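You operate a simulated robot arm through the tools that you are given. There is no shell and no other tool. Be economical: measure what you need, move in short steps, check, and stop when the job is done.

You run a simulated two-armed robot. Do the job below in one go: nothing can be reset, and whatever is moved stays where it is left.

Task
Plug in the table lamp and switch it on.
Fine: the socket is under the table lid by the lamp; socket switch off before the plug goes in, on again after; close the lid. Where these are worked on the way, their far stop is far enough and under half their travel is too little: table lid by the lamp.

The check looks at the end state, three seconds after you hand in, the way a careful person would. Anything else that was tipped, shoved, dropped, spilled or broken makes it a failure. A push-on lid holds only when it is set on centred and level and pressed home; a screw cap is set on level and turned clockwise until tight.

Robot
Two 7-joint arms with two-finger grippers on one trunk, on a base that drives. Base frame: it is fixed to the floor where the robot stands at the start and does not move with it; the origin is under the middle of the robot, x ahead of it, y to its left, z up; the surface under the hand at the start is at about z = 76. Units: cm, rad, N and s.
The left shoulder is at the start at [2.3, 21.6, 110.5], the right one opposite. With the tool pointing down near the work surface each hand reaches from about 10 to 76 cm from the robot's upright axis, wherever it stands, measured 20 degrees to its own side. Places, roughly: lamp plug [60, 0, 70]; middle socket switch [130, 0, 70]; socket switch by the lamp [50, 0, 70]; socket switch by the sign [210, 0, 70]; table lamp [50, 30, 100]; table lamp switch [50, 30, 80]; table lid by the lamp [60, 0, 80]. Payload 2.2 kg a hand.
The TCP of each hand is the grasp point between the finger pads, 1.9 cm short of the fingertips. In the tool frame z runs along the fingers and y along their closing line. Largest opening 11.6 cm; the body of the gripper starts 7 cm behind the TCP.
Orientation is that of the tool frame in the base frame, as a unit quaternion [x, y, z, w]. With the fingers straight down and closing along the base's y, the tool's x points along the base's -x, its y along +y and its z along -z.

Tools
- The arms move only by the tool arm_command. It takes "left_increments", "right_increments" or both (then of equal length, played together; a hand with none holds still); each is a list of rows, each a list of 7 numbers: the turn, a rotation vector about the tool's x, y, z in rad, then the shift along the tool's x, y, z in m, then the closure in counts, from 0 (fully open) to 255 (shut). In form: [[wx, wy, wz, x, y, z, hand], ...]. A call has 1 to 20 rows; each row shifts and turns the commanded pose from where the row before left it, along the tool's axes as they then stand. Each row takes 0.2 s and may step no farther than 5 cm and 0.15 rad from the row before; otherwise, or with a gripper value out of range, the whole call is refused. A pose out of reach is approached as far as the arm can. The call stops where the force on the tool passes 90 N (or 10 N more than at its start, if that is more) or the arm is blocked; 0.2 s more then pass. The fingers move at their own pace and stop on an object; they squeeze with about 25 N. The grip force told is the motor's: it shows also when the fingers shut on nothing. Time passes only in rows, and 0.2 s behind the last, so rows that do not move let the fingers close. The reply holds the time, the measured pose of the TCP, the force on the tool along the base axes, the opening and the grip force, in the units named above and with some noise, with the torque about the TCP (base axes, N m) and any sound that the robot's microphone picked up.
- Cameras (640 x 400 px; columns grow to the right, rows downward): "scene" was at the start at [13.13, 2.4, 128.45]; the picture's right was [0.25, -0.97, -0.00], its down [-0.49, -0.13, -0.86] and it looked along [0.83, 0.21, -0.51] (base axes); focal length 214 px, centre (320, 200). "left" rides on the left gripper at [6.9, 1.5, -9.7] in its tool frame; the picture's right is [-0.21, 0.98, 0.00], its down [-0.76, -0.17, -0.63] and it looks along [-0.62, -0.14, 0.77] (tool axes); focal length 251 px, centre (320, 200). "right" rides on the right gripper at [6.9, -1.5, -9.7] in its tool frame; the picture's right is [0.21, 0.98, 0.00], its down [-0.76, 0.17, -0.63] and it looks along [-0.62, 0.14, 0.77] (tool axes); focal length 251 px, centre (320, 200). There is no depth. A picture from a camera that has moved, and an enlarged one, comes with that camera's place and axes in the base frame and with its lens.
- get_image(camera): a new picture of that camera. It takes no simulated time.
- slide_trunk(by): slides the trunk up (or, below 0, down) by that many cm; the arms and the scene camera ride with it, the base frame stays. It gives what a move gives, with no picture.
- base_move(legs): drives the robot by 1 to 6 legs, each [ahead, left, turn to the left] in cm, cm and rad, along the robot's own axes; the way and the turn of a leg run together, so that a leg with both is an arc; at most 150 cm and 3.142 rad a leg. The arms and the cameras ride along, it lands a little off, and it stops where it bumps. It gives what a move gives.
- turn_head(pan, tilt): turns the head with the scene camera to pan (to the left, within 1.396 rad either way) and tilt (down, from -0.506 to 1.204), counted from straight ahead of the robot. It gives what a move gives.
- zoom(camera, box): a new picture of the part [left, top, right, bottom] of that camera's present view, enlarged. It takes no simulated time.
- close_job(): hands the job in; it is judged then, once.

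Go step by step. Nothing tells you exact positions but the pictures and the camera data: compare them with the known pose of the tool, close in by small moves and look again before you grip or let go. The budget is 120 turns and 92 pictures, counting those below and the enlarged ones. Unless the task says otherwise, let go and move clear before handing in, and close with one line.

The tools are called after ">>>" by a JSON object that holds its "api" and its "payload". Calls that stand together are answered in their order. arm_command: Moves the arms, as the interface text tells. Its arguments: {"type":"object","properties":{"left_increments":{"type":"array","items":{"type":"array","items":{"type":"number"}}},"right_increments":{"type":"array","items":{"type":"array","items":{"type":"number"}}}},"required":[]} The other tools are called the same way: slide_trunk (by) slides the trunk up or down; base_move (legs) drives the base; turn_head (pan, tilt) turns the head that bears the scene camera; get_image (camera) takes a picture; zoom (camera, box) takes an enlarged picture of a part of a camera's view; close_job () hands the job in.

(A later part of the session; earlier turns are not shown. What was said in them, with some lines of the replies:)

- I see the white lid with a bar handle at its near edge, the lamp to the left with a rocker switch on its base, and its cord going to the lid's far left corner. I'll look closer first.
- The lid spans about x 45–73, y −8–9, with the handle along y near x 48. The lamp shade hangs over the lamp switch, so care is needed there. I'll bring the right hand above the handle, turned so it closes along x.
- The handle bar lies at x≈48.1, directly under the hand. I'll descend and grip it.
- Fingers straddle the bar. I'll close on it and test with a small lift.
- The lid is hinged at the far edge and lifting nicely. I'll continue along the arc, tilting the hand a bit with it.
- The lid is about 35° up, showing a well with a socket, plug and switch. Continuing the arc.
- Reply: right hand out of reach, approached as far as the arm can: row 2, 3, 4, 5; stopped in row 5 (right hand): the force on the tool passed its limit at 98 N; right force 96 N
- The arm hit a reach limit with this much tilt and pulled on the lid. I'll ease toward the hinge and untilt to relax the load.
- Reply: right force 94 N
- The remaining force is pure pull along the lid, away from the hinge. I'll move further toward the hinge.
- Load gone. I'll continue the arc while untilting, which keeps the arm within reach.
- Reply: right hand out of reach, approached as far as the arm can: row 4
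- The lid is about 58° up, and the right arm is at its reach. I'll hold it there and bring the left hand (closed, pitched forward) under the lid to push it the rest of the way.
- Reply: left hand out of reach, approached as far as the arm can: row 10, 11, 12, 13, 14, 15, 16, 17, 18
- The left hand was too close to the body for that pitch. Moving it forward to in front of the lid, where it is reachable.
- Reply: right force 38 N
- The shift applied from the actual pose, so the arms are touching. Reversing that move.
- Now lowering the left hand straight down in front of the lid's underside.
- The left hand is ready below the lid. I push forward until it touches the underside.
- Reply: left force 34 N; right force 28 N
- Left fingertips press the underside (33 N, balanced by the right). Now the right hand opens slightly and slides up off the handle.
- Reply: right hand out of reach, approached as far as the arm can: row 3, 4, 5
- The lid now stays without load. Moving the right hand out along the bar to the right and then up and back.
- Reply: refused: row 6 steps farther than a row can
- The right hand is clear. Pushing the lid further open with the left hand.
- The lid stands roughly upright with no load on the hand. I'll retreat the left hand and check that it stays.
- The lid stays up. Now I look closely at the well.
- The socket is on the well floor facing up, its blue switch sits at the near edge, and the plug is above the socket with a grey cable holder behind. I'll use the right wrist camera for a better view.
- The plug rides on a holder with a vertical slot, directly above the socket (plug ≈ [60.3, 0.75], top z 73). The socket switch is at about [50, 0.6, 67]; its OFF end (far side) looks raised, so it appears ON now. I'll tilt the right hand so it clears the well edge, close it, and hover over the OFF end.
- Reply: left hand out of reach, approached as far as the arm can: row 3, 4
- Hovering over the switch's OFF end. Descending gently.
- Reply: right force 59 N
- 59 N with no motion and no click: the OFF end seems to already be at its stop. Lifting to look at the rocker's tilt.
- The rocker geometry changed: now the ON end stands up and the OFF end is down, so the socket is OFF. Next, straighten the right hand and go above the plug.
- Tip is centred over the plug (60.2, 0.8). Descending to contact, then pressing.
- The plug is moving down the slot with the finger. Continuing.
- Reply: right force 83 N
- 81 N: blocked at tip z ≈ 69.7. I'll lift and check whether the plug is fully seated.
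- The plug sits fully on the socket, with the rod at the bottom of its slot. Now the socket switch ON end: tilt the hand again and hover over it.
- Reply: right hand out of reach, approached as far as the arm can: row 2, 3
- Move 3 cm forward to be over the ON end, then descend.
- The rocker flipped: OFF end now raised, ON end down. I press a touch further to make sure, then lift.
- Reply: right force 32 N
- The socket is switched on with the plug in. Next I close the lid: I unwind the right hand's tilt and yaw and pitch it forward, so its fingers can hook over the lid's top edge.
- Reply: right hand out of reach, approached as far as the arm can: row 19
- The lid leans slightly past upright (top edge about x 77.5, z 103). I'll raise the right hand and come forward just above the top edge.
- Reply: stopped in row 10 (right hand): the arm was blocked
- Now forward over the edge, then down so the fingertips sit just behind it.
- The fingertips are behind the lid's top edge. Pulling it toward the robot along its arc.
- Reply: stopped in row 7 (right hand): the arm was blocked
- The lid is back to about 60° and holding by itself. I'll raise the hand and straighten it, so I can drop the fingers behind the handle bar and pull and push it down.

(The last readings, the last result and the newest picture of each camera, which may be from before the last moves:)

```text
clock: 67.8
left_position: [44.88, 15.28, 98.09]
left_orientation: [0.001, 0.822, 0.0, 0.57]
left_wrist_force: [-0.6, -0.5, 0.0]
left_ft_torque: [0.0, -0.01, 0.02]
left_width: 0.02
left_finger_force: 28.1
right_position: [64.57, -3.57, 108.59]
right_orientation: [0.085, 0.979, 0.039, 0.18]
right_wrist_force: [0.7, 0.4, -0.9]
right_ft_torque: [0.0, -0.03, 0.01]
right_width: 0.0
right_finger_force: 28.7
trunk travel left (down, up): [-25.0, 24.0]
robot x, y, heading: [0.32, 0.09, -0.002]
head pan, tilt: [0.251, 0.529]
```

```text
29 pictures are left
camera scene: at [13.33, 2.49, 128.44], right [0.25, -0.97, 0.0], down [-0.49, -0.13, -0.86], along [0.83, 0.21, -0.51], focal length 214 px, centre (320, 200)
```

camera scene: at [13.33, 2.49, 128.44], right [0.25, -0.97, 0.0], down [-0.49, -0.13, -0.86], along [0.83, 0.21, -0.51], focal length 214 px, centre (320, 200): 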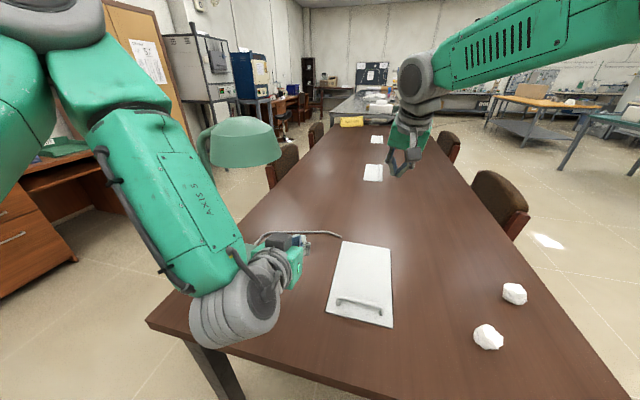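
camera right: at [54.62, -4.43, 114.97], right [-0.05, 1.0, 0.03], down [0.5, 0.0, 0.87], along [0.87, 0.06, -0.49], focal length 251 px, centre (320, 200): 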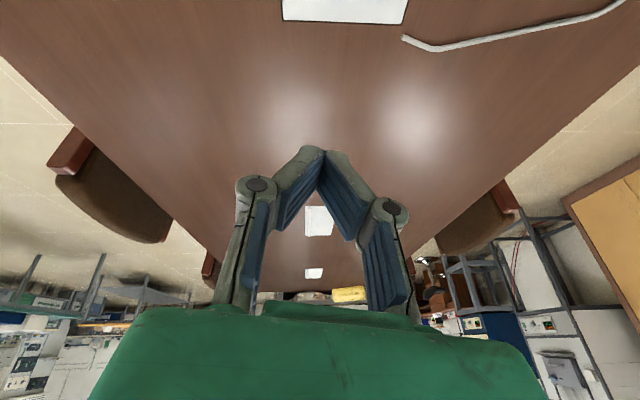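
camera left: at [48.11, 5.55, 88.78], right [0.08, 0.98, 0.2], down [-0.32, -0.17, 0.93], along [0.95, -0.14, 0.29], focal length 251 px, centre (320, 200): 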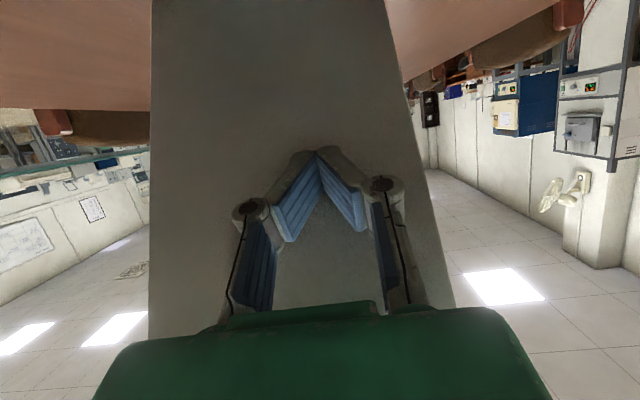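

The lid has swung shut on its own. Zooming to verify it's flush.

>>> {"api": "zoom", "payload": {"camera": "scene", "box": [300, 220, 420, 340]}}

>>> {"api": "zoom", "payload": {"camera": "scene", "box": [200, 110, 320, 300]}}

```text
3.33 times, centred on (360, 280) of scene
camera zoom: at [13.33, 2.49, 128.44], right [0.25, -0.97, 0.0], down [-0.49, -0.13, -0.86], along [0.83, 0.21, -0.51], focal length 715 px, centre (187, -67)
```

zoom: 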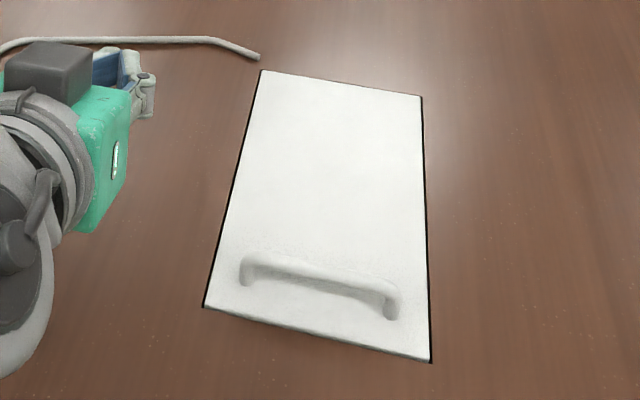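

```text
2.11 times, centred on (260, 205) of scene
camera zoom: at [13.33, 2.49, 128.44], right [0.25, -0.97, 0.0], down [-0.49, -0.13, -0.86], along [0.83, 0.21, -0.51], focal length 452 px, centre (446, 190)
```

zoom: 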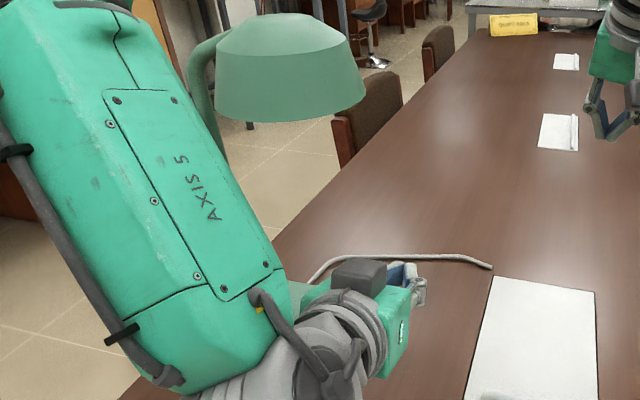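

The lid is closed flush and the lamp is undisturbed, not lit yet. Now the left hand: pitch it less and come in low under the shade, in front of the lamp switch (≈ [53, 32.6, 79], ON end on the near side).

>>> {"api": "arm_command", "payload": {"left_increments": [[0, 0.133, 0, 0, 0, 0, 255], [0, 0.133, 0, 0, 0, 0, 255], [0, 0.133, 0, 0, 0, 0, 255], [0, 0, 0, 0.0128, 0.034, 0.004, 255], [0, 0, 0, 0.0128, 0.034, 0.004, 255], [0, 0, 0, 0.0128, 0.034, 0.004, 255], [0, 0, 0, 0.0128, 0.034, 0.004, 255], [0, 0, 0, 0.0128, 0.034, 0.004, 255], [0, 0, 0, 0, 0, 0, 255]], "right_increments": [[0, 0, 0, 0, 0, 0, 255], [0, 0, 0, 0, 0, 0, 255], [0, 0, 0, 0, 0, 0, 255], [0, 0, 0, 0.03, -0.03, 0, 255], [0, 0, 0, 0.03, -0.03, 0, 255], [0, 0, 0, 0.03, -0.03, 0, 255], [0, 0, 0, 0.03, -0.03, 0, 255], [0, 0, 0, 0.03, -0.03, 0, 255], [0, 0, 0, 0, 0, 0, 255]]}}

>>> {"api": "get_image", "payload": {"camera": "left"}}

>>> {"api": "get_image", "payload": {"camera": "scene"}}

```text
clock: 69.8
left_position: [44.7, 32.29, 91.91]
left_orientation: [-0.001, 0.919, 0.002, 0.394]
left_wrist_force: [-0.6, 0.1, 0.0]
left_ft_torque: [0.01, 0.01, 0.02]
left_width: 0.02
left_finger_force: 28.5
left hand out of reach, approached as far as the arm can: row 5, 6, 7
right_position: [48.55, -15.93, 101.52]
right_orientation: [0.085, 0.979, 0.039, 0.18]
right_wrist_force: [0.0, 0.0, -0.7]
right_ft_torque: [0.02, 0.03, -0.02]
right_width: 0.0
right_finger_force: 28.0
trunk travel left (down, up): [-25.0, 24.0]
robot x, y, heading: [0.09, 0.01, -0.0]
head pan, tilt: [0.251, 0.529]
```

```text
26 pictures are left
camera left: at [32.89, 33.81, 93.49], right [0.15, 0.98, 0.16], down [0.06, -0.17, 0.98], along [0.99, -0.14, -0.09], focal length 251 px, centre (320, 200)
```

left: 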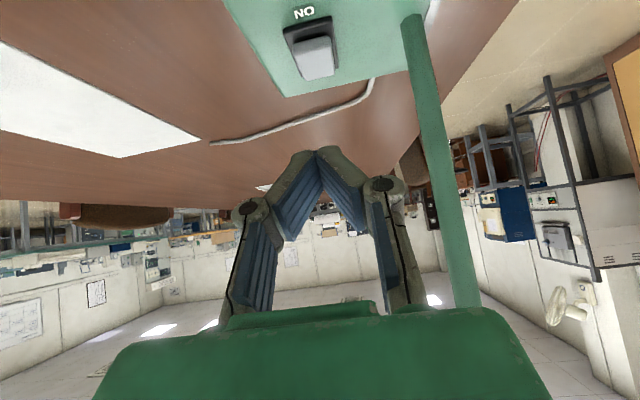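

```text
25 pictures are left
camera scene: at [13.33, 2.71, 128.43], right [0.25, -0.97, 0.0], down [-0.49, -0.13, -0.86], along [0.83, 0.21, -0.51], focal length 214 px, centre (320, 200)
```

scene: 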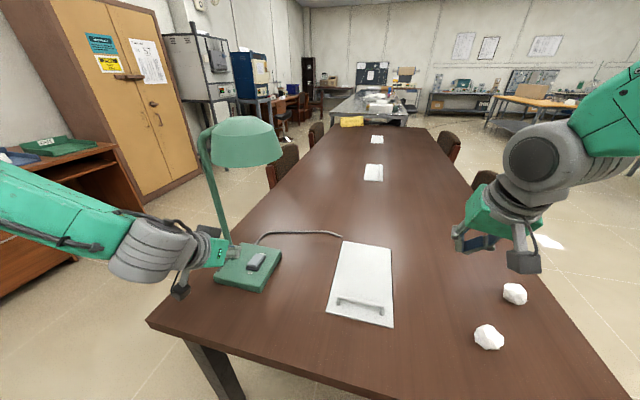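

>>> {"api": "zoom", "payload": {"camera": "left", "box": [230, 0, 390, 100]}}

>>> {"api": "zoom", "payload": {"camera": "scene", "box": [200, 225, 300, 300]}}

```text
4.00 times, centred on (310, 50) of left
camera zoom: at [32.89, 33.81, 93.49], right [0.15, 0.98, 0.16], down [0.06, -0.17, 0.98], along [0.99, -0.14, -0.09], focal length 1006 px, centre (360, 800)
```

zoom: 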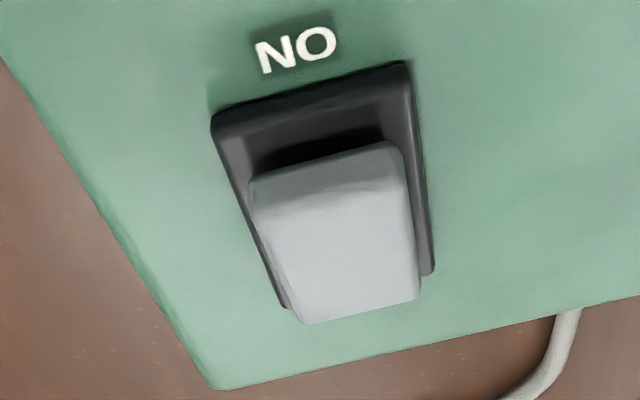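

```text
5.33 times, centred on (250, 262) of scene
camera zoom: at [13.33, 2.71, 128.43], right [0.25, -0.97, 0.0], down [-0.49, -0.13, -0.86], along [0.83, 0.21, -0.51], focal length 1144 px, centre (693, -133)
```

zoom: 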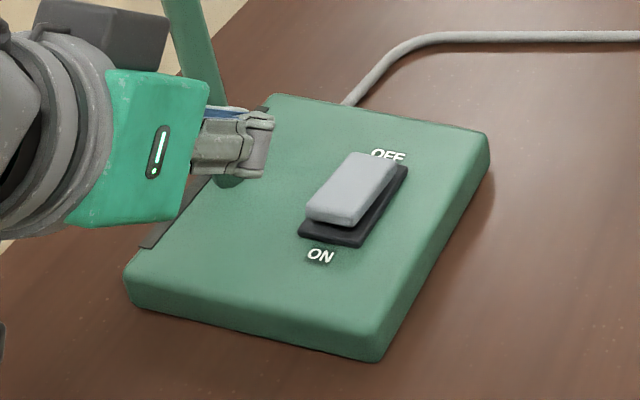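

The near (ON) end of the lamp rocker is raised, so the lamp is OFF. Press point ≈ [51.9, 32.5, 80]. Moving the left fingertip just above it.

>>> {"api": "arm_command", "payload": {"left_increments": [[0, 0, 0, 0.0029, 0.0005, 0.0256, 255], [0, 0, 0, 0.0029, 0.0005, 0.0256, 255], [0, 0, 0, 0.0029, 0.0005, 0.0256, 255], [0, 0, 0, 0.0029, 0.0005, 0.0256, 255], [0, 0, 0, 0, 0, 0, 255]]}}

>>> {"api": "get_image", "payload": {"camera": "left"}}

>>> {"api": "zoom", "payload": {"camera": "scene", "box": [200, 225, 300, 300]}}

```text
clock: 71.0
left_position: [50.82, 32.19, 84.0]
left_orientation: [0.0, 0.918, 0.001, 0.396]
left_wrist_force: [-0.2, 0.1, 0.3]
left_ft_torque: [-0.04, 0.0, -0.04]
left_width: 0.0
left_finger_force: 28.6
right_position: [48.36, -15.77, 101.72]
right_orientation: [0.085, 0.979, 0.04, 0.181]
right_wrist_force: [0.2, -0.4, 0.1]
right_ft_torque: [0.0, -0.04, 0.01]
right_width: 0.0
right_finger_force: 28.5
trunk travel left (down, up): [-25.0, 24.0]
robot x, y, heading: [0.31, 0.05, 0.003]
head pan, tilt: [0.251, 0.529]
```

```text
22 pictures are left
camera left: at [39.16, 33.76, 85.64], right [0.15, 0.98, 0.16], down [0.06, -0.17, 0.98], along [0.99, -0.14, -0.08], focal length 251 px, centre (320, 200)
```

left: 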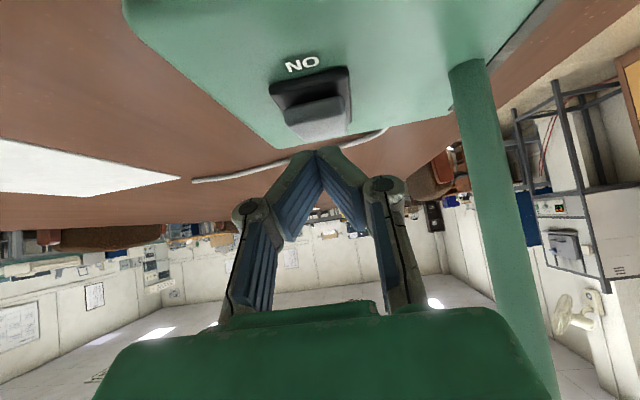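

```text
5.33 times, centred on (250, 262) of scene
camera zoom: at [13.22, 2.62, 128.45], right [0.25, -0.97, 0.0], down [-0.49, -0.13, -0.86], along [0.83, 0.21, -0.51], focal length 1144 px, centre (693, -133)
```

zoom: 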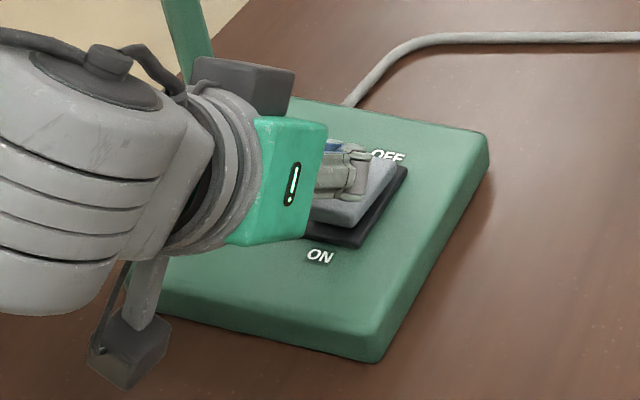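

Aligned just above the ON end. Pressing in small steps.

>>> {"api": "arm_command", "payload": {"left_increments": [[0, 0, 0, 0.002, 0.0004, 0.003, 255], [0, 0, 0, 0.002, 0.0004, 0.003, 255], [0, 0, 0, 0.002, 0.0004, 0.003, 255], [0, 0, 0, 0.002, 0, 0.003, 255], [0, 0, 0, 0.002, 0, 0.003, 255], [0, 0, 0, 0.002, 0, 0.003, 255], [0, 0, 0, 0, 0, 0, 255]]}}

>>> {"api": "zoom", "payload": {"camera": "left", "box": [220, 20, 420, 170]}}

```text
clock: 72.7
left_position: [51.25, 32.26, 82.53]
left_orientation: [0.0, 0.916, 0.002, 0.402]
left_wrist_force: [-14.7, 8.3, 48.1]
left_ft_torque: [0.2, 0.03, 0.06]
left_width: 0.59
left_finger_force: 28.1
right_position: [48.08, -15.95, 101.8]
right_orientation: [0.085, 0.979, 0.04, 0.183]
right_wrist_force: [1.1, 0.2, 0.1]
right_ft_torque: [-0.01, 0.01, -0.01]
right_width: 0.02
right_finger_force: 28.4
trunk travel left (down, up): [-25.0, 24.0]
robot x, y, heading: [0.03, 0.33, 0.001]
head pan, tilt: [0.251, 0.529]
```

```text
2.67 times, centred on (320, 95) of left
camera zoom: at [39.54, 33.88, 84.07], right [0.14, 0.98, 0.16], down [0.05, -0.17, 0.98], along [0.99, -0.13, -0.07], focal length 670 px, centre (320, 480)
```

zoom: 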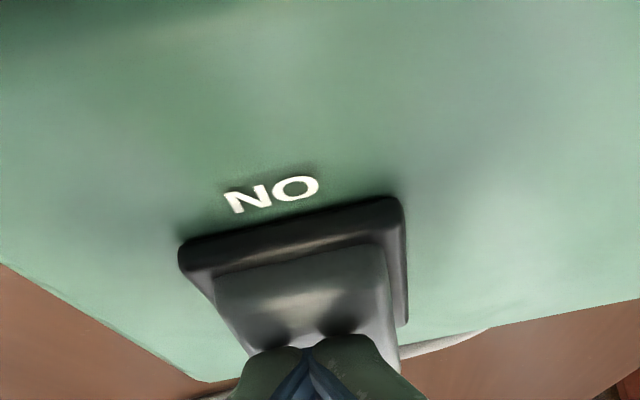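

48 N at the stop and the light on the base has changed. Checking whether the lamp is lit.

>>> {"api": "get_image", "payload": {"camera": "scene"}}

```text
19 pictures are left
camera scene: at [12.39, 2.44, 128.59], right [0.25, -0.97, 0.0], down [-0.49, -0.13, -0.86], along [0.84, 0.22, -0.5], focal length 214 px, centre (320, 200)
```

scene: 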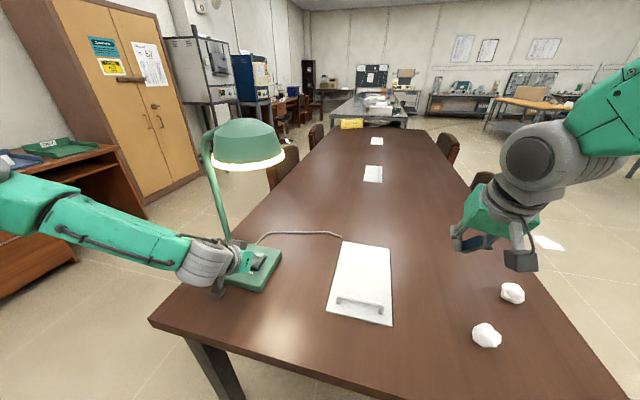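

The lamp is lit. I retreat the left hand the way it came in.

>>> {"api": "arm_command", "payload": {"left_increments": [[0, 0, 0, -0.005, 0, -0.008, 255], [0, 0, 0, -0.003, 0, -0.025, 255], [0, 0, 0, -0.003, 0, -0.025, 255], [0, 0, 0, -0.003, 0, -0.025, 255], [0, 0, 0, -0.003, 0, -0.025, 255], [0, 0, 0, 0, 0, 0, 255], [0, 0, 0, 0, 0, 0, 255], [0, 0, 0, 0, 0, 0, 255]]}}

>>> {"api": "get_image", "payload": {"camera": "scene"}}

>>> {"api": "zoom", "payload": {"camera": "scene", "box": [200, 220, 420, 350]}}

```text
clock: 74.5
left_position: [44.78, 32.25, 90.55]
left_orientation: [0.001, 0.918, 0.001, 0.396]
left_wrist_force: [-0.1, 0.5, 0.2]
left_ft_torque: [-0.03, -0.03, 0.0]
left_width: 0.03
left_finger_force: 28.4
right_position: [48.55, -15.81, 101.57]
right_orientation: [0.085, 0.979, 0.039, 0.18]
right_wrist_force: [0.2, 0.5, -0.1]
right_ft_torque: [-0.01, 0.01, 0.01]
right_width: 0.02
right_finger_force: 28.3
trunk travel left (down, up): [-25.0, 24.0]
robot x, y, heading: [0.26, -0.02, -0.001]
head pan, tilt: [0.251, 0.529]
```

```text
18 pictures are left
camera scene: at [13.26, 2.65, 128.44], right [0.25, -0.97, 0.0], down [-0.49, -0.13, -0.86], along [0.83, 0.21, -0.51], focal length 214 px, centre (320, 200)
```

scene: 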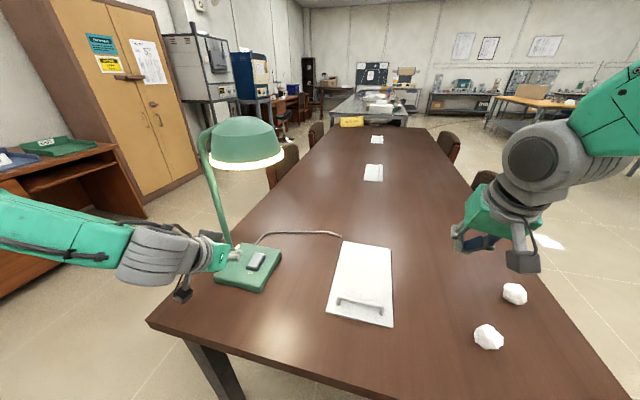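

```text
2.91 times, centred on (310, 285) of scene
camera zoom: at [13.26, 2.65, 128.44], right [0.25, -0.97, 0.0], down [-0.49, -0.13, -0.86], along [0.83, 0.21, -0.51], focal length 624 px, centre (349, -47)
```

zoom: 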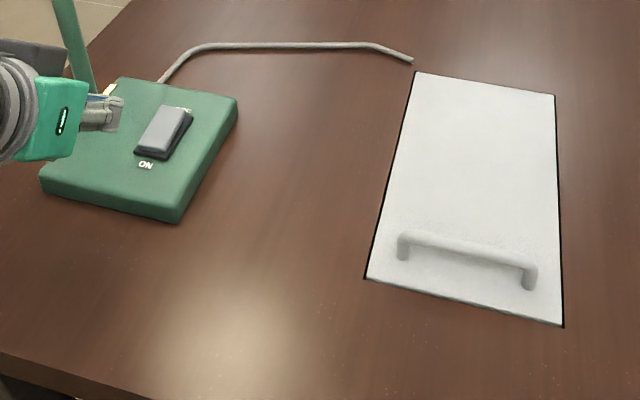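

The lamp is lit, the lid is closed flush, nothing else has moved, and both hands are clear, so I'm handing in.

>>> {"api": "close_job", "payload": {}}

```text
The job is handed in.
```

The lamp is plugged in and lit: the socket switch was off when the plug went in and is on again now, and the lid is closed.
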